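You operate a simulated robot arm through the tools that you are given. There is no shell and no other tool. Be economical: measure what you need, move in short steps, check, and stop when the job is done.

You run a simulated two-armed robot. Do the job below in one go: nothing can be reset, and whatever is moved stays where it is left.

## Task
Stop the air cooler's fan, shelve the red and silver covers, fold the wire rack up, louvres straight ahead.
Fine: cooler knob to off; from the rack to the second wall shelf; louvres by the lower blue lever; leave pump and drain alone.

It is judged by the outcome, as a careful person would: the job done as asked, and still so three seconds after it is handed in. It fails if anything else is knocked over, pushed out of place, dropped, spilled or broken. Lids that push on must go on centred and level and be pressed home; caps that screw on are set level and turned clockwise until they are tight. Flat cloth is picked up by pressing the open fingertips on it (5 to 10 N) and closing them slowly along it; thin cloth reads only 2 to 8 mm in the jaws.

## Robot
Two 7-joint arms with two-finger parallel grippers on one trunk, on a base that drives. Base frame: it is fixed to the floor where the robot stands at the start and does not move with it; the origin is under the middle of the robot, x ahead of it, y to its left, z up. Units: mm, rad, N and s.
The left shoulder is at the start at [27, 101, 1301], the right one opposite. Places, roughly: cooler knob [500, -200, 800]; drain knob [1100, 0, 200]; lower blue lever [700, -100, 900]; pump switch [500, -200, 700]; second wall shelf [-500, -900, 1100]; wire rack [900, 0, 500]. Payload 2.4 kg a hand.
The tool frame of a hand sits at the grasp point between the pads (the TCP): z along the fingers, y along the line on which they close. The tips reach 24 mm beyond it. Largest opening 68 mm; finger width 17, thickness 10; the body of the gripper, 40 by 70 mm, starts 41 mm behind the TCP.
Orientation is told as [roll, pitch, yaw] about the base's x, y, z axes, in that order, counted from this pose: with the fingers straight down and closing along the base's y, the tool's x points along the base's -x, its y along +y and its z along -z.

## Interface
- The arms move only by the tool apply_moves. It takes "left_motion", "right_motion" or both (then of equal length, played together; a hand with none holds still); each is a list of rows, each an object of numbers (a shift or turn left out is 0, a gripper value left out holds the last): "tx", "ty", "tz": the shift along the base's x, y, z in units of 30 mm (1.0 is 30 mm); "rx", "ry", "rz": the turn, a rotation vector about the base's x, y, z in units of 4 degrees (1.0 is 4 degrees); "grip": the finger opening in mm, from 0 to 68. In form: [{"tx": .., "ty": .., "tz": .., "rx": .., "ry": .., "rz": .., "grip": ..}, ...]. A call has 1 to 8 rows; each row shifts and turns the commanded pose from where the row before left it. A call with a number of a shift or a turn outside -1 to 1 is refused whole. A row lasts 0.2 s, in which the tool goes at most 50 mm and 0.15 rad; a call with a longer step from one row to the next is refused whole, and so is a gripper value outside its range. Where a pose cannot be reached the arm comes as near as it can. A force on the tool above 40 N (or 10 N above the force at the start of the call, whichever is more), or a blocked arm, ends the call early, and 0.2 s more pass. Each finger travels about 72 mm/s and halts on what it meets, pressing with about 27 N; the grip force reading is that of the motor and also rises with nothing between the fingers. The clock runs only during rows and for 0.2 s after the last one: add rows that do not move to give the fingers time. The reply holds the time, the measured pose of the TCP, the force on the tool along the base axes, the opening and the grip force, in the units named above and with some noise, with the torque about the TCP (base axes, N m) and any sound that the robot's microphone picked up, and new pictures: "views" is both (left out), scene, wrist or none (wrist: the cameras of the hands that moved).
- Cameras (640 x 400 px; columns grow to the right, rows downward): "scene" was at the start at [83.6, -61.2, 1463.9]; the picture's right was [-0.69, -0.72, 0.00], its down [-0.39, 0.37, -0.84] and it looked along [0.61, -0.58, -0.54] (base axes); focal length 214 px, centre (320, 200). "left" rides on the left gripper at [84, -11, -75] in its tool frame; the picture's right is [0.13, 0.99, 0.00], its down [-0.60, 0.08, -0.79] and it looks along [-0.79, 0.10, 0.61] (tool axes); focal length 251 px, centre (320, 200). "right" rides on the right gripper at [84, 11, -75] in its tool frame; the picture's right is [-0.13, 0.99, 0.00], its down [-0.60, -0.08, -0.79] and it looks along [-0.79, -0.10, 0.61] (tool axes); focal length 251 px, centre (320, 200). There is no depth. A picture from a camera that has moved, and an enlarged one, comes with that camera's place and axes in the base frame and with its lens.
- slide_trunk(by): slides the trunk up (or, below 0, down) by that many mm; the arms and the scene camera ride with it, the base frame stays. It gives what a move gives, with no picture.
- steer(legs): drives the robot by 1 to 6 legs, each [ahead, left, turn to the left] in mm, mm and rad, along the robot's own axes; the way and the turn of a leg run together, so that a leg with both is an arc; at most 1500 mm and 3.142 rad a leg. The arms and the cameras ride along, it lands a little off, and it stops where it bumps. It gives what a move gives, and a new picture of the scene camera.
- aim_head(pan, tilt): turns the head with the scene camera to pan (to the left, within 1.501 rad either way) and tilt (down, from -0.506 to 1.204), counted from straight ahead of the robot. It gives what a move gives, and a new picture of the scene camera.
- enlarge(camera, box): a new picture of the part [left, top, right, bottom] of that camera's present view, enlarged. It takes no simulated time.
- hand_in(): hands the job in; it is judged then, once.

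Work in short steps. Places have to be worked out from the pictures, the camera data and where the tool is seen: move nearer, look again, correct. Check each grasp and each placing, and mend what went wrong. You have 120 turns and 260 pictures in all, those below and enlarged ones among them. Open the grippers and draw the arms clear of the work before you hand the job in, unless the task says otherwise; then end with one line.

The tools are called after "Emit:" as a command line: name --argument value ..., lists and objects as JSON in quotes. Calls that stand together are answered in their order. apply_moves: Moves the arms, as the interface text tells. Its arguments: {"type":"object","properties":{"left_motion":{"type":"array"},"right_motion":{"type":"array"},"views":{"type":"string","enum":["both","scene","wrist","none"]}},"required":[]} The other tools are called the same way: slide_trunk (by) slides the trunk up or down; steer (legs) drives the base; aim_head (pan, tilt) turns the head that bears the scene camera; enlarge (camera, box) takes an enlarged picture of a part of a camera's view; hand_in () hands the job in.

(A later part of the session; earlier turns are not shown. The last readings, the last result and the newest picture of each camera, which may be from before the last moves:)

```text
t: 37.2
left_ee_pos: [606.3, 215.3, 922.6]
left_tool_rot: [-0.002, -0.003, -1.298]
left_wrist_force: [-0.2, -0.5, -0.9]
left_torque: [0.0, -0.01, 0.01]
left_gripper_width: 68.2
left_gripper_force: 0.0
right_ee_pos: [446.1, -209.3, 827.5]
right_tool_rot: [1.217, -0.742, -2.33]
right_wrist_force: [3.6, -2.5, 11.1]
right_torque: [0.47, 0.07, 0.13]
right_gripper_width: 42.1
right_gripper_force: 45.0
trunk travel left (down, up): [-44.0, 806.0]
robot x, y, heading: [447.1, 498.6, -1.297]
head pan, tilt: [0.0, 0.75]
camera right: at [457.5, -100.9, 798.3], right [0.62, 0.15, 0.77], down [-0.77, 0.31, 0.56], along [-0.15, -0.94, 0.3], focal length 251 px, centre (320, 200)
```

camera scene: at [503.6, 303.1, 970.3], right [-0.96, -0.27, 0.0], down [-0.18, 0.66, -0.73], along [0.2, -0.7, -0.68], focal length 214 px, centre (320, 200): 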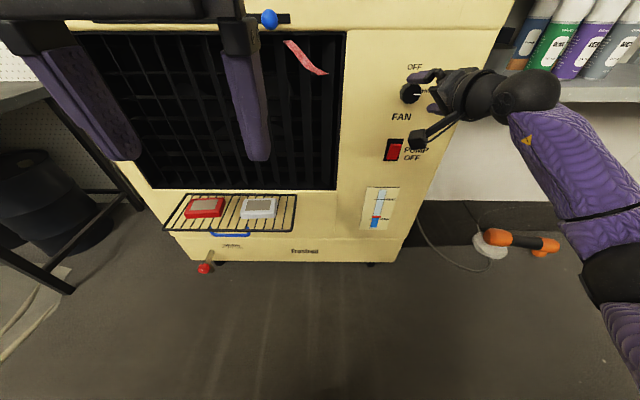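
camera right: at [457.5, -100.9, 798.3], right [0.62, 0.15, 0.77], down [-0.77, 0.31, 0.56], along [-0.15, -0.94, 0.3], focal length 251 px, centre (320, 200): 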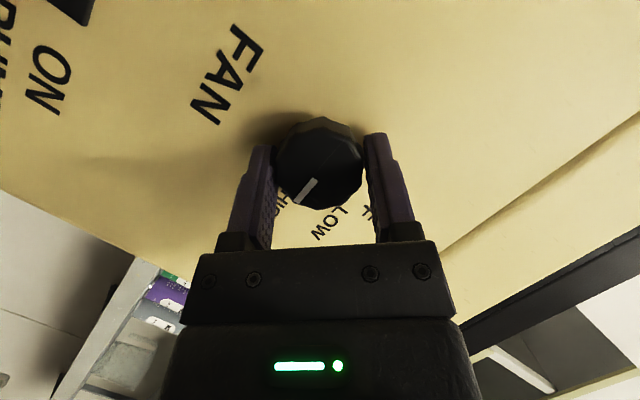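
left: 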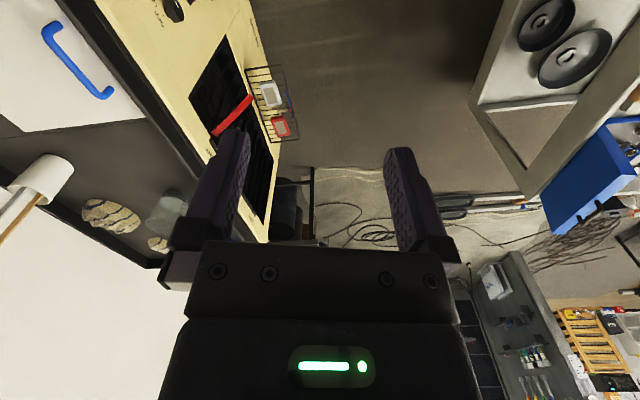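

Gripped at 42 mm. I turn anticlockwise about the knob axis in 4° steps.

Emit:
apply_moves --right_motion '[{"tx": 0.01, "rx": -0.271, "ry": 0.962}, {"tx": 0.01, "rx": -0.271, "ry": 0.962}, {"tx": 0.01, "rx": -0.271, "ry": 0.962}, {"tx": 0.01, "rx": -0.271, "ry": 0.962}, {"tx": 0.01, "rx": -0.271, "ry": 0.962}, {"tx": 0.01, "rx": -0.271, "ry": 0.962}, {"tx": 0.01, "rx": -0.271, "ry": 0.962}, {"tx": 0.01, "rx": -0.271, "ry": 0.962}]' --views "wrist"

```text
t: 39.0
left_ee_pos: [607.0, 215.4, 923.9]
left_tool_rot: [-0.002, -0.002, -1.298]
left_wrist_force: [0.3, 0.2, -0.2]
left_torque: [0.01, -0.03, 0.0]
left_gripper_width: 68.0
left_gripper_force: 0.1
right_ee_pos: [447.2, -208.3, 829.3]
right_tool_rot: [0.507, -1.144, -1.742]
right_wrist_force: [10.8, -13.9, 28.8]
right_torque: [0.34, 0.0, -0.91]
right_gripper_width: 42.1
right_gripper_force: 44.4
trunk travel left (down, up): [-44.0, 806.0]
robot x, y, heading: [449.6, 499.2, -1.299]
head pan, tilt: [0.0, 0.75]
camera right: at [438.2, -106.4, 782.0], right [0.92, 0.23, 0.32], down [-0.39, 0.42, 0.82], along [0.06, -0.88, 0.47], focal length 251 px, centre (320, 200)
```

right: 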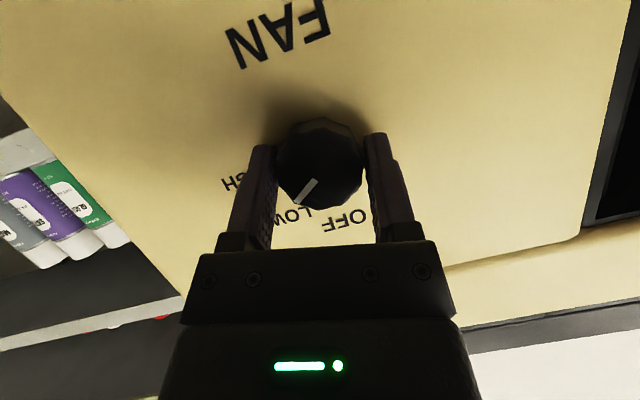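

The knob follows. I continue with slight relief upward and toward the face for the side force.

Emit:
apply_moves --right_motion '[{"tx": 0.03, "ty": -0.03, "tz": 0.05, "rx": -0.271, "ry": 0.962}, {"tx": 0.01, "ty": -0.01, "tz": 0.02, "rx": -0.271, "ry": 0.962}, {"tx": 0.01, "tz": 0.01, "rx": -0.271, "ry": 0.962}, {"tx": 0.01, "rx": -0.271, "ry": 0.962}, {"tx": 0.01, "rx": -0.271, "ry": 0.962}, {"tx": 0.01, "rx": -0.271, "ry": 0.962}, {"tx": 0.01, "rx": -0.271, "ry": 0.962}]' --views "wrist"

```text
t: 40.7
left_ee_pos: [605.6, 217.2, 924.2]
left_tool_rot: [-0.003, -0.001, -1.299]
left_wrist_force: [-0.4, -0.1, 0.1]
left_torque: [0.01, 0.02, -0.01]
left_gripper_width: 67.9
left_gripper_force: 0.1
right_ee_pos: [449.2, -209.0, 829.8]
right_tool_rot: [-0.635, -1.092, -0.695]
right_wrist_force: [-0.9, 22.2, -0.8]
right_torque: [-0.32, -0.14, -0.78]
right_gripper_width: 41.9
right_gripper_force: 44.8
trunk travel left (down, up): [-44.0, 806.0]
robot x, y, heading: [446.9, 500.2, -1.299]
head pan, tilt: [0.0, 0.75]
stopped in row 7 (right hand): the force on the tool passed its limit at 47 N (the readings are from after the stop); the commanded pose is now the measured one
camera right: at [417.2, -112.2, 779.5], right [0.96, 0.24, -0.16], down [0.01, 0.52, 0.85], along [0.29, -0.82, 0.5], focal length 251 px, centre (320, 200)
```

right: 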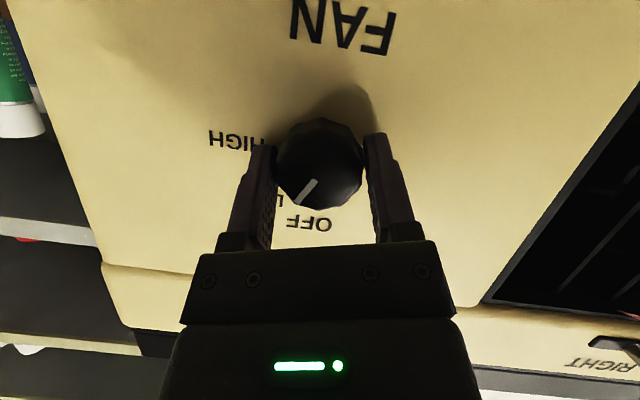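

About 57° done; the force came from pressing at the face. I relieve 1.5 mm outward and continue.

Emit:
apply_moves --right_motion '[{"tx": -0.01, "ty": 0.06, "tz": 0.0, "rx": -0.271, "ry": 0.962}, {"tx": 0.01, "rx": -0.271, "ry": 0.962}, {"tx": 0.01, "rx": -0.271, "ry": 0.962}, {"tx": 0.01, "rx": -0.271, "ry": 0.962}]' --views "wrist"

```text
t: 41.7
left_ee_pos: [607.5, 216.4, 924.1]
left_tool_rot: [-0.001, -0.002, -1.298]
left_wrist_force: [0.1, 0.5, 0.4]
left_torque: [0.01, 0.02, -0.02]
left_gripper_width: 68.2
left_gripper_force: 0.0
right_ee_pos: [449.2, -208.3, 828.7]
right_tool_rot: [-1.01, -0.895, -0.377]
right_wrist_force: [5.6, -0.3, 10.9]
right_torque: [-0.42, -0.08, -0.67]
right_gripper_width: 41.9
right_gripper_force: 44.7
trunk travel left (down, up): [-44.0, 806.0]
robot x, y, heading: [448.4, 500.9, -1.3]
head pan, tilt: [0.0, 0.75]
camera right: at [405.0, -115.7, 782.5], right [0.88, 0.22, -0.43], down [0.23, 0.59, 0.78], along [0.42, -0.78, 0.46], focal length 251 px, centre (320, 200)
```

right: 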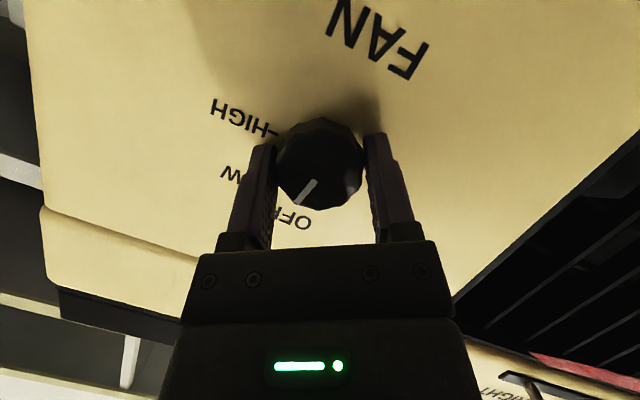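

Roughly 74° done; four more steps.

Emit:
apply_moves --right_motion '[{"tx": 0.01, "tz": 0.02, "rx": -0.271, "ry": 0.962}, {"tx": 0.01, "tz": 0.01, "rx": -0.271, "ry": 0.962}, {"tx": 0.01, "rx": -0.271, "ry": 0.962}, {"tx": 0.01, "rx": -0.271, "ry": 0.962}, {}]' --views "both"

Emit:
enlarge --camera "scene" --box '[360, 40, 480, 140]'

```text
t: 42.9
left_ee_pos: [605.5, 216.0, 922.0]
left_tool_rot: [-0.002, -0.001, -1.299]
left_wrist_force: [-0.3, 0.0, 0.6]
left_torque: [0.0, 0.0, 0.01]
left_gripper_width: 68.3
left_gripper_force: 0.0
right_ee_pos: [449.0, -207.7, 827.1]
right_tool_rot: [-1.219, -0.658, -0.231]
right_wrist_force: [1.4, 3.3, 1.0]
right_torque: [-0.22, -0.74, -0.78]
right_gripper_width: 41.7
right_gripper_force: 44.9
trunk travel left (down, up): [-44.0, 806.0]
robot x, y, heading: [446.3, 502.3, -1.298]
head pan, tilt: [0.0, 0.75]
camera scene: at [502.9, 304.3, 970.3], right [-0.96, -0.27, 0.0], down [-0.18, 0.66, -0.73], along [0.2, -0.7, -0.68], focal length 214 px, centre (320, 200)
camera right: at [393.8, -118.6, 788.5], right [0.73, 0.18, -0.66], down [0.42, 0.64, 0.64], along [0.53, -0.75, 0.39], focal length 251 px, centre (320, 200)
```

scene: 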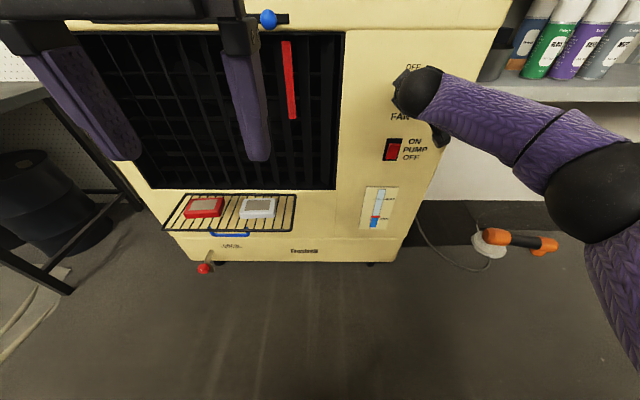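
right: 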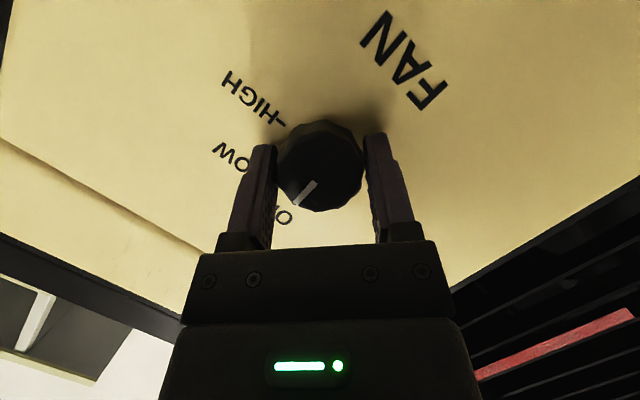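

```text
4.00 times, centred on (420, 90) of scene
camera zoom: at [502.9, 304.3, 970.3], right [-0.96, -0.27, 0.0], down [-0.18, 0.66, -0.73], along [0.2, -0.7, -0.68], focal length 858 px, centre (-80, 640)
```

zoom: 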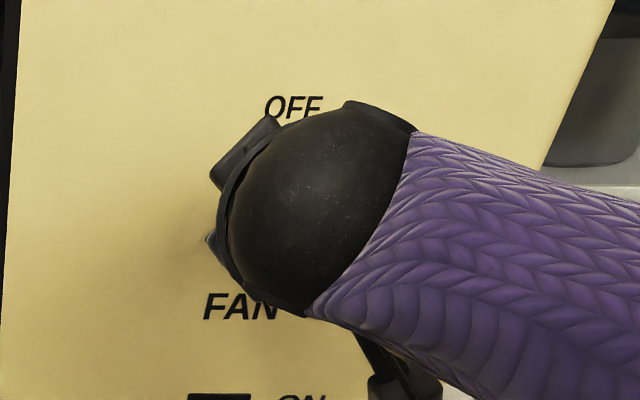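

The ribbon now hangs straight, so the fan has stopped. I release the knob and back off to check the pointer.

Emit:
apply_moves --right_motion '[{"grip": 66}, {}, {}, {"ty": 0.6, "tz": 0.15}, {"ty": 0.9, "tz": 0.2}, {"ty": 1.0, "tz": 0.2}]' --views "wrist"

```text
t: 44.3
left_ee_pos: [605.5, 214.8, 923.9]
left_tool_rot: [-0.001, 0.0, -1.299]
left_wrist_force: [0.4, -0.7, -0.3]
left_torque: [0.01, 0.01, 0.0]
left_gripper_width: 68.1
left_gripper_force: 0.2
right_ee_pos: [449.5, -134.0, 842.8]
right_tool_rot: [-1.219, -0.661, -0.233]
right_wrist_force: [-0.2, -0.2, 1.0]
right_torque: [-0.01, 0.01, 0.0]
right_gripper_width: 65.8
right_gripper_force: 0.1
trunk travel left (down, up): [-44.0, 806.0]
robot x, y, heading: [447.3, 500.2, -1.3]
head pan, tilt: [0.0, 0.75]
camera right: at [393.7, -45.9, 805.7], right [0.73, 0.18, -0.66], down [0.42, 0.64, 0.64], along [0.53, -0.75, 0.39], focal length 251 px, centre (320, 200)
```

right: 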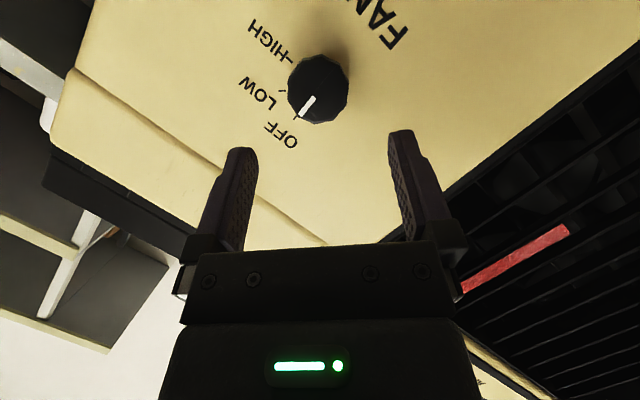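

Emit:
enlarge --camera "right" --box '[230, 0, 420, 160]'

```text
2.50 times, centred on (325, 80) of right
camera zoom: at [393.7, -45.9, 805.7], right [0.73, 0.18, -0.66], down [0.42, 0.64, 0.64], along [0.53, -0.75, 0.39], focal length 629 px, centre (308, 500)
```

zoom: 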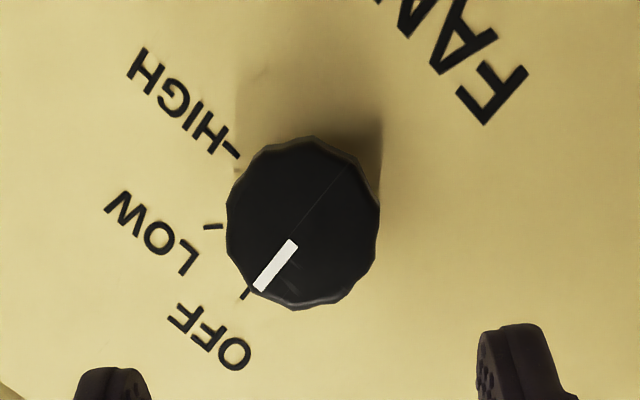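

The pointer is exactly on OFF. Next the louvre lever with the left hand: I retract and unroll the right hand while pitching the left hand forward about 32°.

Emit:
apply_moves --right_motion '[{"tx": -0.135, "ty": 0.48, "rx": 0.265, "ry": -0.94}, {"tx": -0.135, "ty": 0.48, "rx": 0.265, "ry": -0.94}, {"tx": -0.135, "ty": 0.48, "rx": 0.265, "ry": -0.94}, {"tx": -0.135, "ty": 0.48, "rx": 0.265, "ry": -0.94}, {"tx": -0.135, "ty": 0.48, "rx": 0.265, "ry": -0.94}, {"tx": -0.135, "ty": 0.48, "rx": 0.265, "ry": -0.94}, {"tx": -0.135, "ty": 0.48, "rx": 0.265, "ry": -0.94}, {"tx": -0.135, "ty": 0.48, "rx": 0.265, "ry": -0.94}]' --left_motion '[{"rx": -0.962, "ry": -0.271}, {"rx": -0.962, "ry": -0.271}, {"rx": -0.962, "ry": -0.271}, {"rx": -0.962, "ry": -0.271}, {"rx": -0.962, "ry": -0.271}, {"rx": -0.962, "ry": -0.271}, {"rx": -0.962, "ry": -0.271}, {"rx": -0.962, "ry": -0.271}]' --views "none"

Emit:
apply_moves --right_motion '[{"ty": 0.2, "rx": 0.265, "ry": -0.94}, {"rx": 0.265, "ry": -0.94}, {"rx": 0.265, "ry": -0.94}, {"rx": 0.96, "ry": 0.27, "tz": 0.5}, {"rx": 0.96, "ry": 0.27, "tz": 0.5}, {"rx": 0.96, "ry": 0.27}, {"rx": 0.96, "ry": 0.27}, {"rx": 0.96, "ry": 0.27}]' --views "none"

Emit:
slide_trunk --by 200

```text
t: 44.7
left_ee_pos: [607.8, 215.6, 924.4]
left_tool_rot: [-0.005, -0.043, -1.294]
left_wrist_force: [3.8, -12.6, 17.2]
left_torque: [2.79, 1.05, 0.15]
left_gripper_width: 68.1
left_gripper_force: 0.0
right_ee_pos: [445.8, -125.9, 845.1]
right_tool_rot: [-1.193, -0.698, -0.249]
right_wrist_force: [0.5, 0.1, -0.2]
right_torque: [0.01, 0.0, 0.0]
right_gripper_width: 65.8
right_gripper_force: 0.0
trunk travel left (down, up): [-44.0, 806.0]
robot x, y, heading: [449.0, 501.2, -1.301]
head pan, tilt: [0.0, 0.75]
stopped in row 1 (left hand): the force on the tool passed its limit at 56 N (the readings are from after the stop); the commanded pose is now the measured one
```

```text
t: 46.5
left_ee_pos: [606.8, 215.0, 923.5]
left_tool_rot: [-0.006, -0.04, -1.295]
left_wrist_force: [13.3, -19.7, 18.3]
left_torque: [3.48, 1.92, -0.55]
left_gripper_width: 67.7
left_gripper_force: 0.1
right_ee_pos: [447.7, -119.3, 873.5]
right_tool_rot: [-0.684, -0.628, -0.6]
right_wrist_force: [0.7, -0.9, -0.6]
right_torque: [-0.01, -0.02, 0.0]
right_gripper_width: 65.9
right_gripper_force: 0.0
trunk travel left (down, up): [-44.0, 806.0]
robot x, y, heading: [450.1, 502.8, -1.301]
head pan, tilt: [0.0, 0.75]
```

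```text
t: 48.7
left_ee_pos: [606.9, 213.6, 1123.0]
left_tool_rot: [-0.004, -0.042, -1.295]
left_wrist_force: [-0.2, 0.0, -0.5]
left_torque: [-0.01, 0.01, 0.02]
left_gripper_width: 68.1
left_gripper_force: 0.0
right_ee_pos: [446.6, -120.2, 1073.6]
right_tool_rot: [-0.69, -0.63, -0.599]
right_wrist_force: [0.0, -0.8, 0.4]
right_torque: [-0.02, -0.01, 0.0]
right_gripper_width: 66.3
right_gripper_force: 0.0
trunk travel left (down, up): [-244.0, 606.0]
robot x, y, heading: [448.3, 505.5, -1.302]
head pan, tilt: [0.0, 0.75]
```

The left arm met something while pitching (now free again after the trunk rise). I look over to the left/back to see what it touched.

Emit:
aim_head --pan 1.3 --tilt 0.7

Emit:
aim_head --pan 0.0 --tilt 0.75

```text
t: 50.1
left_ee_pos: [607.1, 214.1, 1123.7]
left_tool_rot: [-0.005, -0.042, -1.295]
left_wrist_force: [0.8, -0.1, 0.3]
left_torque: [-0.02, 0.01, 0.02]
left_gripper_width: 68.3
left_gripper_force: 0.0
right_ee_pos: [445.7, -118.4, 1073.3]
right_tool_rot: [-0.689, -0.629, -0.6]
right_wrist_force: [0.2, -0.2, 0.3]
right_torque: [-0.01, -0.03, -0.02]
right_gripper_width: 66.2
right_gripper_force: 0.0
trunk travel left (down, up): [-244.0, 606.0]
robot x, y, heading: [446.9, 504.0, -1.304]
head pan, tilt: [1.3, 0.7]
camera scene: at [549.3, 442.6, 1180.6], right [0.0, -1.0, 0.0], down [-0.64, 0.0, -0.76], along [0.76, 0.0, -0.64], focal length 214 px, centre (320, 200)
```

scene: 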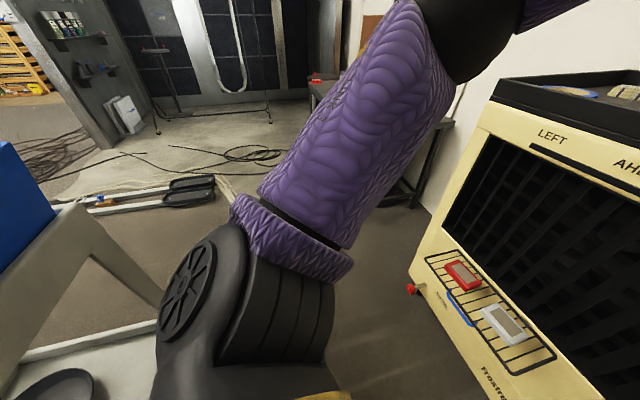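

```text
t: 51.6
left_ee_pos: [606.9, 213.9, 1123.1]
left_tool_rot: [-0.006, -0.043, -1.296]
left_wrist_force: [-0.1, -0.2, 0.3]
left_torque: [0.01, 0.03, 0.01]
left_gripper_width: 68.0
left_gripper_force: 0.0
right_ee_pos: [446.5, -119.6, 1074.7]
right_tool_rot: [-0.689, -0.631, -0.6]
right_wrist_force: [0.5, -0.3, 0.2]
right_torque: [0.01, 0.02, 0.04]
right_gripper_width: 66.0
right_gripper_force: 0.1
trunk travel left (down, up): [-244.0, 606.0]
robot x, y, heading: [452.5, 498.8, -1.302]
head pan, tilt: [0.0, 0.75]
camera scene: at [486.6, 362.8, 1176.3], right [-0.96, -0.27, 0.0], down [-0.18, 0.66, -0.73], along [0.2, -0.7, -0.68], focal length 214 px, centre (320, 200)
```

scene: 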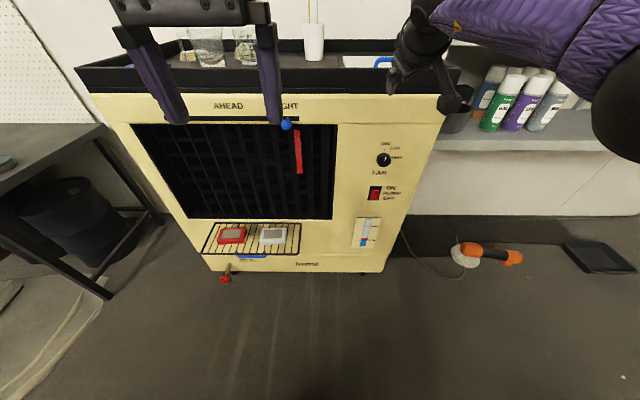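

Nothing is displaced; it was most likely the hand against my own head. I take the left hand forward first, then pitch it, to a pre-pose above and in front of the blue ball.

Emit:
apply_moves --left_motion '[{"tx": 0.293, "ty": -0.943, "tz": 0}, {"tx": 0.293, "ty": -0.943, "tz": 0}, {"tx": 0.293, "ty": -0.943, "tz": -0.1}, {"tx": 0.293, "ty": -0.943, "tz": -0.2, "rx": -0.962, "ry": -0.271}, {"tx": 0.293, "ty": -0.943, "tz": -0.3, "rx": -0.962, "ry": -0.271}, {"tx": 0.293, "ty": -0.943, "tz": -0.3, "rx": -0.962, "ry": -0.271}, {"tx": 0.293, "ty": -0.943, "tz": -0.3, "rx": -0.962, "ry": -0.271}, {"tx": 0.293, "ty": -0.943, "tz": -0.3, "rx": -0.962, "ry": -0.271}]' --views "none"

Emit:
apply_moves --left_motion '[{"tx": 0.293, "ty": -0.943, "tz": -0.3, "rx": -0.962, "ry": -0.271}, {"tx": 0.293, "ty": -0.943, "tz": -0.3, "rx": -0.962, "ry": -0.271}, {"tx": 0, "ty": 0, "tz": -0.3, "rx": -0.962, "ry": -0.271}]' --views "both"

```text
t: 53.4
left_ee_pos: [664.4, 18.2, 1074.3]
left_tool_rot: [-0.005, -0.371, -1.297]
left_wrist_force: [0.6, 0.0, 0.1]
left_torque: [0.01, 0.01, 0.01]
left_gripper_width: 68.1
left_gripper_force: 0.0
left hand out of reach, approached as far as the arm can: row 6, 7, 8
right_ee_pos: [447.9, -119.8, 1073.6]
right_tool_rot: [-0.69, -0.63, -0.6]
right_wrist_force: [-0.1, 0.2, 0.0]
right_torque: [0.01, 0.0, -0.01]
right_gripper_width: 66.1
right_gripper_force: 0.0
trunk travel left (down, up): [-244.0, 606.0]
robot x, y, heading: [442.9, 504.2, -1.295]
head pan, tilt: [0.0, 0.75]
```

```text
t: 54.2
left_ee_pos: [693.7, -31.4, 1050.3]
left_tool_rot: [-0.005, -0.601, -1.295]
left_wrist_force: [0.1, 1.0, 0.2]
left_torque: [-0.02, 0.01, 0.03]
left_gripper_width: 68.0
left_gripper_force: 0.1
left hand out of reach, approached as far as the arm can: row 1, 2, 3
right_ee_pos: [446.5, -119.6, 1074.0]
right_tool_rot: [-0.689, -0.628, -0.599]
right_wrist_force: [1.2, 0.6, 0.0]
right_torque: [0.04, 0.01, 0.01]
right_gripper_width: 65.7
right_gripper_force: 0.0
trunk travel left (down, up): [-244.0, 606.0]
robot x, y, heading: [450.2, 499.4, -1.3]
head pan, tilt: [0.0, 0.75]
camera scene: at [486.5, 362.7, 1176.3], right [-0.96, -0.27, 0.0], down [-0.18, 0.66, -0.73], along [0.2, -0.7, -0.68], focal length 214 px, centre (320, 200)
camera left: at [651.1, 73.0, 1064.7], right [0.93, 0.37, -0.08], down [0.09, -0.03, 1.0], along [0.37, -0.93, -0.06], focal length 251 px, centre (320, 200)
```

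scene: 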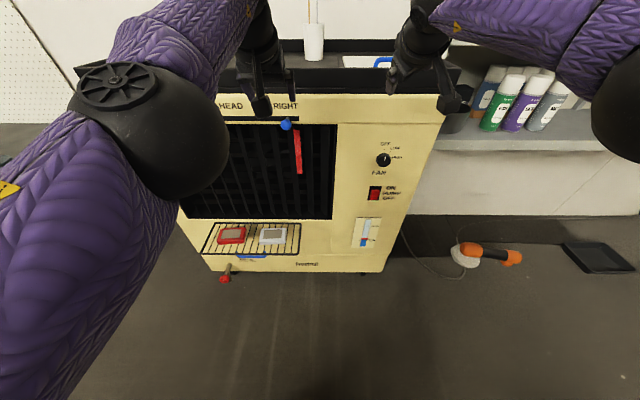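
left: 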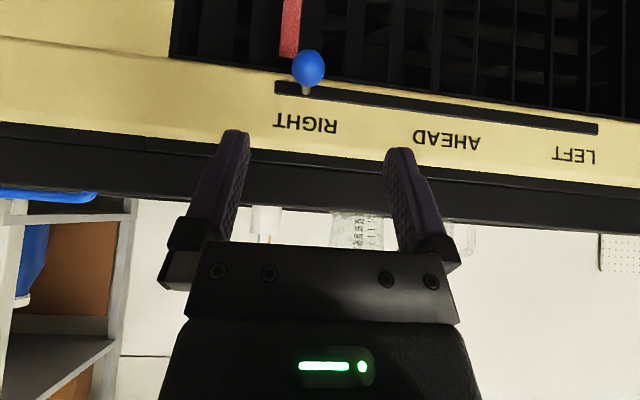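

I need the base about 100 mm nearer. First I pull both hands back, then drive forward.

Emit:
apply_moves --left_motion '[{"tx": -0.26, "ty": 0.92}, {"tx": -0.26, "ty": 0.92}, {"tx": -0.26, "ty": 0.92}, {}, {}]' --right_motion '[{"tx": -0.26, "ty": 0.92}, {"tx": -0.26, "ty": 0.92}, {"tx": -0.26, "ty": 0.92}, {"tx": -0.26, "ty": 0.92}, {"tx": -0.26, "ty": 0.92}]' --views "none"

Emit:
steer --legs '[[100, 0, 0]]'

```text
t: 55.4
left_ee_pos: [683.9, -24.4, 1070.2]
left_tool_rot: [-0.006, -0.601, -1.295]
left_wrist_force: [0.6, -0.7, 1.0]
left_torque: [0.02, -0.03, -0.01]
left_gripper_width: 67.8
left_gripper_force: 0.1
left hand out of reach, approached as far as the arm can: row 1, 2, 3
right_ee_pos: [408.2, 19.3, 1073.5]
right_tool_rot: [-0.692, -0.63, -0.598]
right_wrist_force: [0.9, -0.6, 0.5]
right_torque: [-0.04, -0.02, 0.01]
right_gripper_width: 66.2
right_gripper_force: 0.1
trunk travel left (down, up): [-244.0, 606.0]
robot x, y, heading: [450.1, 501.7, -1.306]
head pan, tilt: [0.0, 0.75]
```

```text
t: 56.5
left_ee_pos: [711.7, -122.3, 1070.4]
left_tool_rot: [-0.004, -0.6, -1.297]
left_wrist_force: [-0.6, 0.6, 0.1]
left_torque: [0.02, -0.02, 0.0]
left_gripper_width: 68.0
left_gripper_force: 0.1
right_ee_pos: [434.1, -78.5, 1071.6]
right_tool_rot: [-0.688, -0.632, -0.601]
right_wrist_force: [-0.1, 0.2, 0.4]
right_torque: [-0.01, 0.01, 0.01]
right_gripper_width: 65.9
right_gripper_force: 0.0
trunk travel left (down, up): [-244.0, 606.0]
robot x, y, heading: [473.2, 403.4, -1.3]
head pan, tilt: [0.0, 0.75]
camera scene: at [513.4, 265.0, 1176.3], right [-0.96, -0.27, 0.0], down [-0.18, 0.66, -0.73], along [0.19, -0.7, -0.68], focal length 214 px, centre (320, 200)
```

scene: 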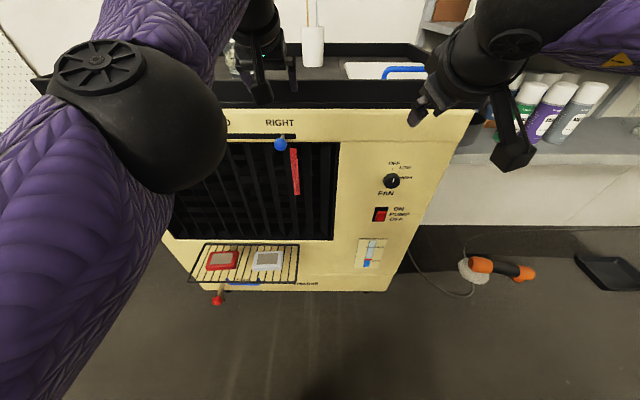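

The hand is now above the ball; I move back, then down to be in front of it.

Emit:
apply_moves --left_motion '[{"tx": -0.18, "ty": 0.64}, {"tx": -0.18, "ty": 0.64}, {"tx": -0.18, "ty": 0.64, "tz": -0.2}, {"tz": -0.8}, {"tz": -0.8}, {"tz": -0.6}]'

```text
t: 58.0
left_ee_pos: [723.6, -135.4, 1030.8]
left_tool_rot: [-0.005, -0.599, -1.295]
left_wrist_force: [0.0, 0.5, -0.7]
left_torque: [0.02, 0.01, 0.02]
left_gripper_width: 68.1
left_gripper_force: 0.1
left hand out of reach, approached as far as the arm can: row 1, 2, 3, 4, 5, 6
right_ee_pos: [435.2, -78.6, 1072.5]
right_tool_rot: [-0.69, -0.63, -0.601]
right_wrist_force: [-0.5, -0.4, -0.2]
right_torque: [0.0, 0.03, 0.01]
right_gripper_width: 65.8
right_gripper_force: 0.1
trunk travel left (down, up): [-244.0, 606.0]
robot x, y, heading: [477.8, 400.7, -1.3]
head pan, tilt: [0.0, 0.75]
camera scene: at [513.5, 265.2, 1176.3], right [-0.96, -0.27, 0.0], down [-0.18, 0.66, -0.73], along [0.19, -0.7, -0.68], focal length 214 px, centre (320, 200)
camera left: at [682.1, -30.7, 1045.2], right [0.93, 0.37, -0.08], down [0.09, -0.03, 1.0], along [0.37, -0.93, -0.06], focal length 251 px, centre (320, 200)
```

scene: 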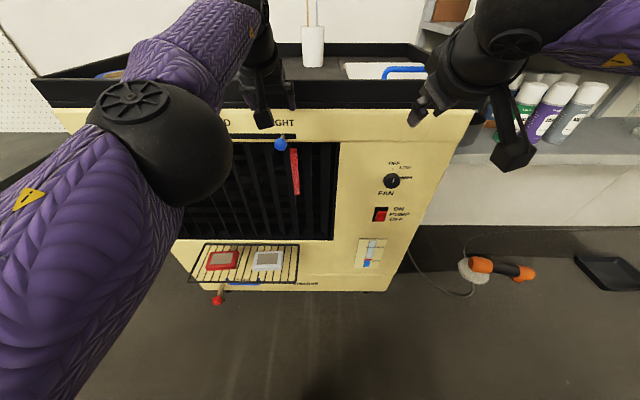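
left: 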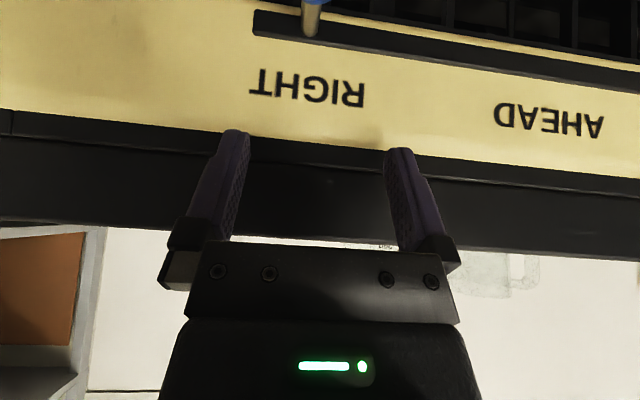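

The wrist limit is again the cause (commanded pose too close for that pitch). I reduce the left hand's pitch to about 15°, which is enough clearance for the ball.

Emit:
apply_moves --left_motion '[{"rx": 0.962, "ry": 0.271}, {"rx": 0.962, "ry": 0.271}, {"rx": 0.962, "ry": 0.271}, {"rx": 0.962, "ry": 0.271}, {"rx": 0.962, "ry": 0.271}, {}]'

```text
t: 59.4
left_ee_pos: [698.2, -94.8, 1022.5]
left_tool_rot: [-0.005, -0.316, -1.296]
left_wrist_force: [-0.4, -0.5, -0.3]
left_torque: [0.02, 0.0, 0.0]
left_gripper_width: 67.7
left_gripper_force: 0.0
left hand out of reach, approached as far as the arm can: row 1, 2, 3, 4, 5
right_ee_pos: [435.1, -79.1, 1073.2]
right_tool_rot: [-0.69, -0.631, -0.601]
right_wrist_force: [0.1, 0.6, 0.6]
right_torque: [0.01, 0.02, -0.01]
right_gripper_width: 66.0
right_gripper_force: 0.1
trunk travel left (down, up): [-244.0, 606.0]
robot x, y, heading: [476.4, 401.2, -1.303]
head pan, tilt: [0.0, 0.75]
camera scene: at [513.4, 265.3, 1176.3], right [-0.96, -0.27, 0.0], down [-0.18, 0.66, -0.73], along [0.19, -0.7, -0.68], focal length 214 px, centre (320, 200)
camera left: at [659.1, 2.4, 1067.7], right [0.92, 0.39, -0.05], down [0.17, -0.29, 0.94], along [0.35, -0.88, -0.33], focal length 251 px, centre (320, 200)
```

scene: 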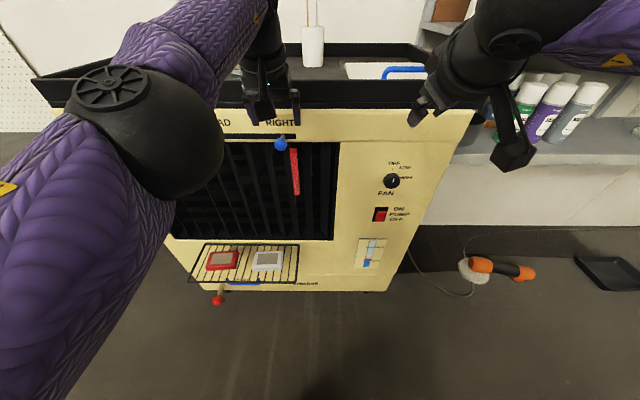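
left: 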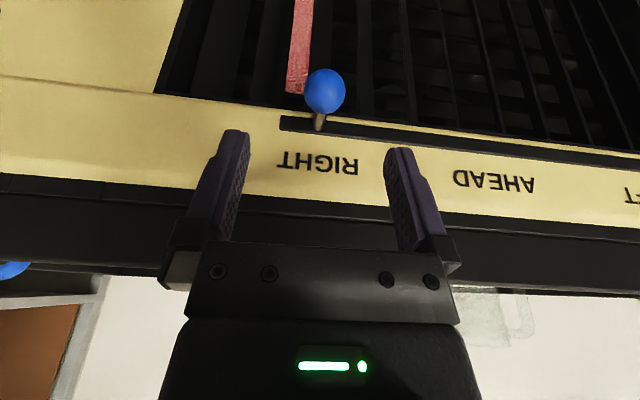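

The ball is centred between the fingers, 23 mm ahead and 70 mm below. I lower the trunk by 72 mm to bring the fingers down in front of it.

Emit:
slide_trunk --by -72

Emit:
apply_moves --left_motion '[{"tx": 0.1, "ty": -0.35}, {"tx": 0.1, "ty": -0.35}]'

```text
t: 60.5
left_ee_pos: [700.4, -105.0, 929.6]
left_tool_rot: [-0.003, -0.273, -1.298]
left_wrist_force: [0.3, -0.3, 1.2]
left_torque: [0.03, 0.03, 0.02]
left_gripper_width: 68.1
left_gripper_force: 0.0
right_ee_pos: [434.8, -79.3, 1002.0]
right_tool_rot: [-0.692, -0.631, -0.601]
right_wrist_force: [0.3, 0.4, 0.1]
right_torque: [-0.01, -0.02, 0.02]
right_gripper_width: 66.1
right_gripper_force: 0.0
trunk travel left (down, up): [-172.0, 678.0]
robot x, y, heading: [472.6, 402.7, -1.302]
head pan, tilt: [0.0, 0.75]
```

```text
t: 61.0
left_ee_pos: [699.7, -107.1, 927.1]
left_tool_rot: [-0.003, -0.27, -1.296]
left_wrist_force: [0.6, -1.5, 1.6]
left_torque: [0.0, -0.03, -0.03]
left_gripper_width: 68.1
left_gripper_force: 0.1
left hand out of reach, approached as far as the arm can: row 1, 2
right_ee_pos: [434.6, -78.8, 1001.5]
right_tool_rot: [-0.688, -0.628, -0.601]
right_wrist_force: [-0.1, 0.4, 0.1]
right_torque: [-0.01, 0.0, 0.0]
right_gripper_width: 66.4
right_gripper_force: 0.1
trunk travel left (down, up): [-172.0, 678.0]
robot x, y, heading: [473.1, 402.0, -1.298]
head pan, tilt: [0.0, 0.75]
camera scene: at [518.4, 246.9, 1102.9], right [-0.96, -0.27, 0.0], down [-0.18, 0.66, -0.73], along [0.19, -0.7, -0.68], focal length 214 px, centre (320, 200)
camera left: at [661.1, -12.6, 977.3], right [0.92, 0.39, -0.04], down [0.18, -0.33, 0.93], along [0.35, -0.86, -0.38], focal length 251 px, centre (320, 200)
```

scene: 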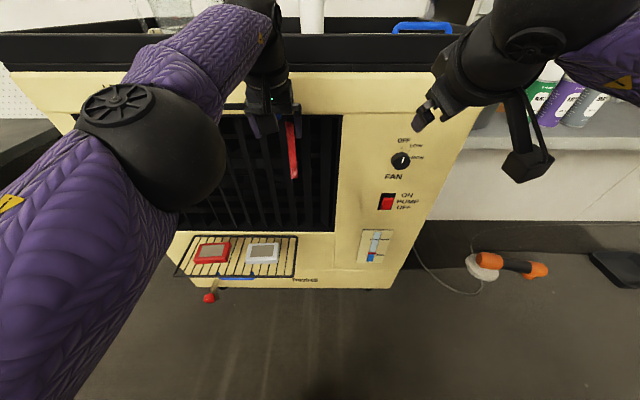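
left: 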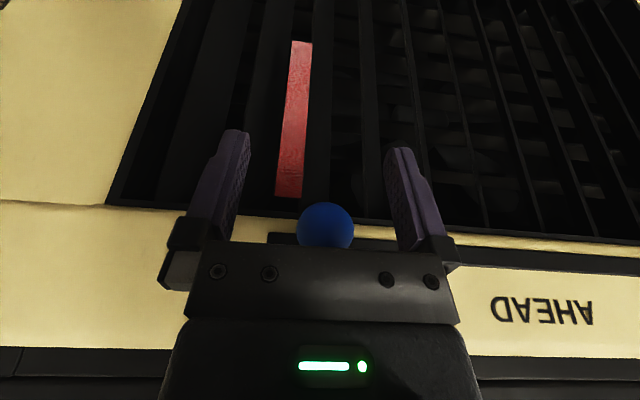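

The limit still biases the pose. I ease the pitch a little more so that the commanded pose becomes reachable and the hand resyncs, moving it up 15 mm too.

Emit:
apply_moves --left_motion '[{"tz": 0.5, "rx": 0.962, "ry": 0.271}, {"rx": 0.962, "ry": 0.271}, {}]' --views "wrist"

```text
t: 61.9
left_ee_pos: [692.7, -75.7, 944.8]
left_tool_rot: [-0.004, -0.132, -1.297]
left_wrist_force: [-0.3, -0.4, 0.0]
left_torque: [0.01, -0.04, 0.04]
left_gripper_width: 68.2
left_gripper_force: 0.0
left hand out of reach, approached as far as the arm can: row 1, 2
right_ee_pos: [435.5, -78.3, 1002.0]
right_tool_rot: [-0.69, -0.63, -0.599]
right_wrist_force: [0.6, 0.8, 0.0]
right_torque: [-0.02, 0.03, 0.02]
right_gripper_width: 65.9
right_gripper_force: 0.1
trunk travel left (down, up): [-172.0, 678.0]
robot x, y, heading: [477.9, 406.4, -1.301]
head pan, tilt: [0.0, 0.75]
camera left: at [655.7, 10.8, 1008.9], right [0.92, 0.39, -0.02], down [0.21, -0.45, 0.87], along [0.33, -0.8, -0.5], focal length 251 px, centre (320, 200)
```

left: 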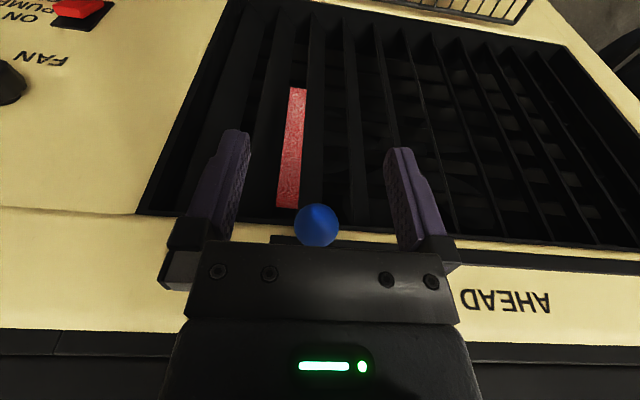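

Resynced at [693,-76,945]; the ball is 44 mm straight ahead. I advance 42 mm to straddle it.

Emit:
apply_moves --left_motion '[{"tx": 0.19, "ty": -0.675, "tz": 0.1}, {"tx": 0.19, "ty": -0.675, "tz": 0.1}, {}]'

```text
t: 62.6
left_ee_pos: [689.4, -76.9, 945.1]
left_tool_rot: [-0.007, -0.134, -1.297]
left_wrist_force: [-0.1, -0.1, 0.0]
left_torque: [-0.01, 0.0, 0.02]
left_gripper_width: 68.3
left_gripper_force: 0.1
left hand out of reach, approached as far as the arm can: row 1, 2
right_ee_pos: [434.8, -78.2, 1001.5]
right_tool_rot: [-0.689, -0.629, -0.6]
right_wrist_force: [-0.6, -0.8, 0.2]
right_torque: [-0.01, 0.04, -0.02]
right_gripper_width: 65.9
right_gripper_force: 0.0
trunk travel left (down, up): [-172.0, 678.0]
robot x, y, heading: [474.9, 401.8, -1.304]
head pan, tilt: [0.0, 0.75]
camera scene: at [518.4, 246.9, 1102.8], right [-0.96, -0.27, 0.0], down [-0.18, 0.66, -0.73], along [0.19, -0.7, -0.68], focal length 214 px, centre (320, 200)
camera left: at [654.5, 8.5, 1008.6], right [0.92, 0.39, -0.02], down [0.21, -0.45, 0.87], along [0.33, -0.8, -0.5], focal length 251 px, centre (320, 200)
```

scene: 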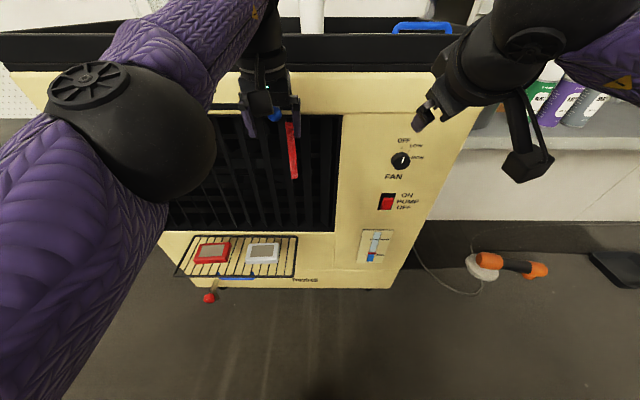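
left: 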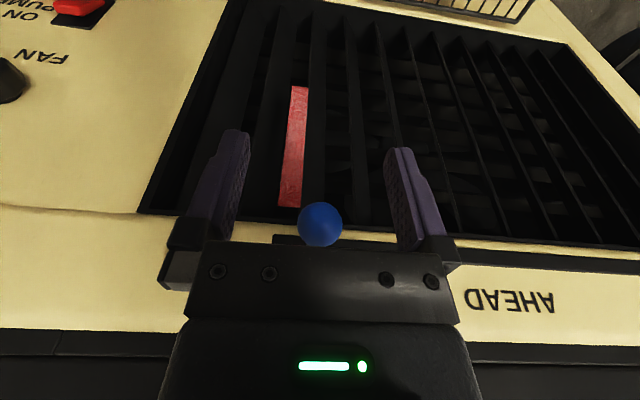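

The arm is at full stretch. I raise the trunk so the shoulder suits a downward hand, pull the left hand back, then move the base closer.

Emit:
slide_trunk --by 150

Emit:
apply_moves --left_motion '[{"tx": -0.25, "ty": 0.9}, {"tx": -0.25, "ty": 0.9}, {"tx": -0.25, "ty": 0.9}, {"tx": -0.25, "ty": 0.9}]' --right_motion '[{"tx": -0.25, "ty": 0.9}, {"tx": -0.25, "ty": 0.9}, {"tx": -0.25, "ty": 0.9}, {}]' --views "none"

```text
t: 64.4
left_ee_pos: [683.0, -52.7, 1141.8]
left_tool_rot: [-0.006, -0.235, -1.297]
left_wrist_force: [0.1, -0.2, -0.1]
left_torque: [0.02, 0.04, 0.01]
left_gripper_width: 68.1
left_gripper_force: 0.1
right_ee_pos: [434.9, -78.4, 1151.4]
right_tool_rot: [-0.69, -0.63, -0.602]
right_wrist_force: [0.0, 0.3, 0.6]
right_torque: [0.0, 0.0, 0.02]
right_gripper_width: 66.1
right_gripper_force: 0.0
trunk travel left (down, up): [-322.0, 528.0]
robot x, y, heading: [474.5, 402.8, -1.301]
head pan, tilt: [0.0, 0.75]
```

```text
t: 65.4
left_ee_pos: [651.9, 55.8, 1141.6]
left_tool_rot: [-0.005, -0.235, -1.296]
left_wrist_force: [-0.3, 0.8, 0.5]
left_torque: [0.02, -0.01, -0.04]
left_gripper_width: 67.9
left_gripper_force: 0.0
right_ee_pos: [412.4, 2.0, 1149.6]
right_tool_rot: [-0.69, -0.63, -0.6]
right_wrist_force: [-0.6, -0.6, -0.3]
right_torque: [-0.01, 0.01, -0.01]
right_gripper_width: 66.0
right_gripper_force: 0.1
trunk travel left (down, up): [-322.0, 528.0]
robot x, y, heading: [475.9, 401.1, -1.296]
head pan, tilt: [0.0, 0.75]
```

Synced now. Driving forward 110 mm.

Emit:
steer --legs '[[110, 0, 0]]'

```text
t: 66.6
left_ee_pos: [682.3, -50.2, 1142.2]
left_tool_rot: [-0.005, -0.236, -1.295]
left_wrist_force: [1.1, 0.3, -0.2]
left_torque: [0.0, 0.01, -0.02]
left_gripper_width: 68.1
left_gripper_force: 0.0
right_ee_pos: [442.7, -104.5, 1150.1]
right_tool_rot: [-0.689, -0.629, -0.6]
right_wrist_force: [-0.2, -0.7, 0.2]
right_torque: [0.01, 0.03, 0.0]
right_gripper_width: 66.3
right_gripper_force: 0.2
trunk travel left (down, up): [-322.0, 528.0]
robot x, y, heading: [503.9, 300.9, -1.302]
head pan, tilt: [0.0, 0.75]
camera scene: at [538.1, 176.1, 1255.3], right [-0.96, -0.27, 0.0], down [-0.18, 0.66, -0.73], along [0.2, -0.7, -0.68], focal length 214 px, centre (320, 200)
```

scene: 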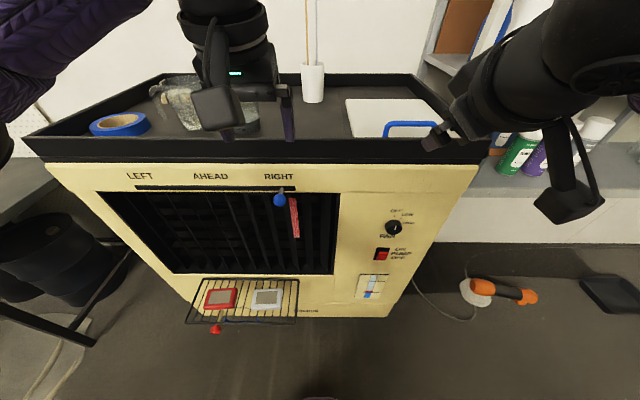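

Descending in front of the ball.

Emit:
apply_moves --left_motion '[{"tx": 0.048, "ty": -0.12, "tz": -0.94}, {"tx": 0.048, "ty": -0.12, "tz": -0.94}, {"tx": 0.048, "ty": -0.12, "tz": -0.94}, {"tx": 0.048, "ty": -0.12, "tz": -0.94}, {"tx": 0.048, "ty": -0.12, "tz": -0.94}, {"tx": 0.048, "ty": -0.12, "tz": -0.94}, {"tx": 0.048, "ty": -0.12, "tz": -0.9}]' --views "wrist"

```text
t: 68.2
left_ee_pos: [690.7, -75.3, 945.7]
left_tool_rot: [-0.004, -0.235, -1.294]
left_wrist_force: [-0.2, 0.2, 0.2]
left_torque: [0.0, 0.03, 0.0]
left_gripper_width: 68.0
left_gripper_force: 0.0
right_ee_pos: [441.6, -102.8, 1150.6]
right_tool_rot: [-0.688, -0.631, -0.601]
right_wrist_force: [0.3, -0.4, -0.3]
right_torque: [-0.02, 0.04, 0.0]
right_gripper_width: 65.9
right_gripper_force: 0.1
trunk travel left (down, up): [-322.0, 528.0]
robot x, y, heading: [504.6, 297.9, -1.298]
head pan, tilt: [0.0, 0.75]
camera left: at [652.9, 17.7, 999.0], right [0.92, 0.39, -0.04], down [0.19, -0.36, 0.91], along [0.34, -0.85, -0.41], focal length 251 px, centre (320, 200)
```

left: 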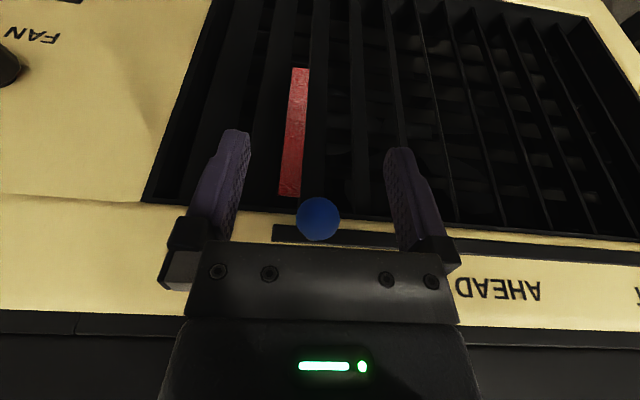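

Advancing 40 mm and closing on the ball.

Emit:
apply_moves --left_motion '[{"tx": 0.19, "ty": -0.64, "tz": 0.05}, {"tx": 0.19, "ty": -0.64, "tz": 0.05}, {"grip": 45}, {"grip": 30}, {"grip": 20}, {}]'

```text
t: 69.6
left_ee_pos: [705.0, -113.5, 948.9]
left_tool_rot: [-0.003, -0.235, -1.293]
left_wrist_force: [13.5, 1.5, 2.7]
left_torque: [-0.02, -0.13, 0.06]
left_gripper_width: 29.9
left_gripper_force: 5.8
right_ee_pos: [443.8, -101.7, 1149.9]
right_tool_rot: [-0.692, -0.63, -0.599]
right_wrist_force: [-0.3, -0.4, -0.3]
right_torque: [-0.03, -0.01, -0.01]
right_gripper_width: 65.9
right_gripper_force: 0.0
trunk travel left (down, up): [-322.0, 528.0]
robot x, y, heading: [504.9, 295.6, -1.304]
head pan, tilt: [0.0, 0.75]
camera scene: at [539.8, 177.1, 1255.4], right [-0.96, -0.27, 0.0], down [-0.18, 0.66, -0.73], along [0.19, -0.7, -0.68], focal length 214 px, centre (320, 200)
camera left: at [666.7, -21.2, 1003.4], right [0.92, 0.39, -0.04], down [0.19, -0.36, 0.91], along [0.34, -0.85, -0.41], focal length 251 px, centre (320, 200)
```

scene: 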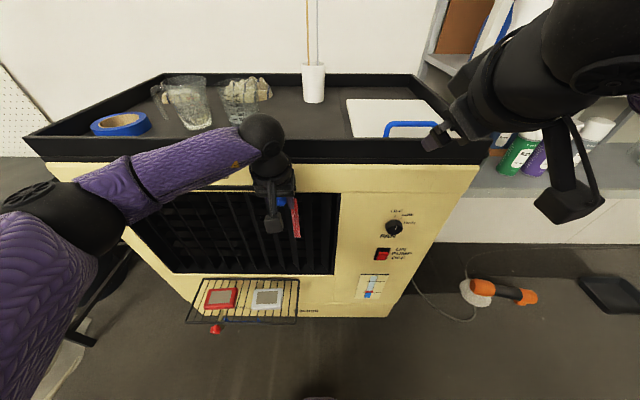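
left: 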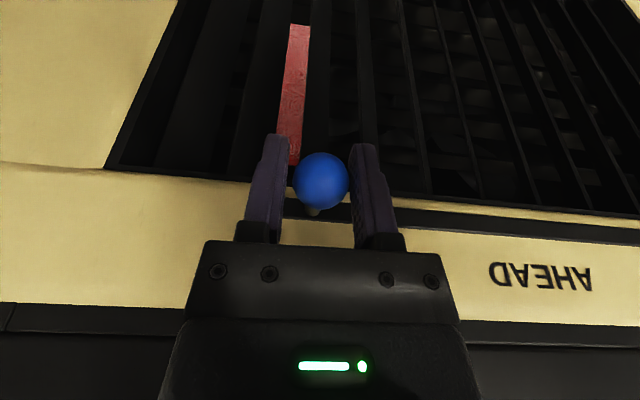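

Ball held. Moving left along the slot toward AHEAD, about 110 mm first.

Emit:
apply_moves --left_motion '[{"tx": 0.5, "ty": 0.141}, {"tx": 0.5, "ty": 0.141}, {"tx": 0.5, "ty": 0.141}, {"tx": 0.5, "ty": 0.141}, {"tx": 0.5, "ty": 0.141}, {"tx": 0.5, "ty": 0.141}, {"tx": 0.5, "ty": 0.141}]'

```text
t: 71.2
left_ee_pos: [807.9, -86.1, 950.5]
left_tool_rot: [-0.005, -0.243, -1.298]
left_wrist_force: [3.7, -15.5, 22.3]
left_torque: [0.01, 0.13, -0.02]
left_gripper_width: 26.8
left_gripper_force: 41.7
right_ee_pos: [440.9, -104.4, 1150.5]
right_tool_rot: [-0.689, -0.629, -0.601]
right_wrist_force: [-0.3, 0.9, -0.2]
right_torque: [-0.01, 0.05, 0.02]
right_gripper_width: 66.3
right_gripper_force: 0.0
trunk travel left (down, up): [-322.0, 528.0]
robot x, y, heading: [507.7, 298.3, -1.302]
head pan, tilt: [0.0, 0.75]
camera scene: at [537.6, 175.7, 1255.6], right [-0.96, -0.27, 0.0], down [-0.18, 0.66, -0.73], along [0.2, -0.7, -0.68], focal length 214 px, centre (320, 200)
camera left: at [769.5, 7.0, 1002.9], right [0.92, 0.39, -0.04], down [0.19, -0.36, 0.91], along [0.34, -0.85, -0.41], focal length 251 px, centre (320, 200)
```

scene: 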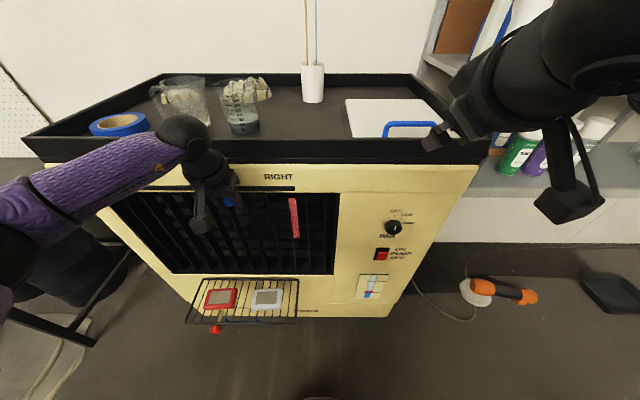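
left: 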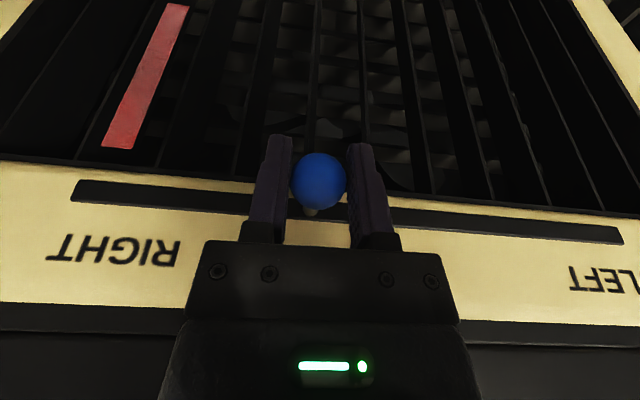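

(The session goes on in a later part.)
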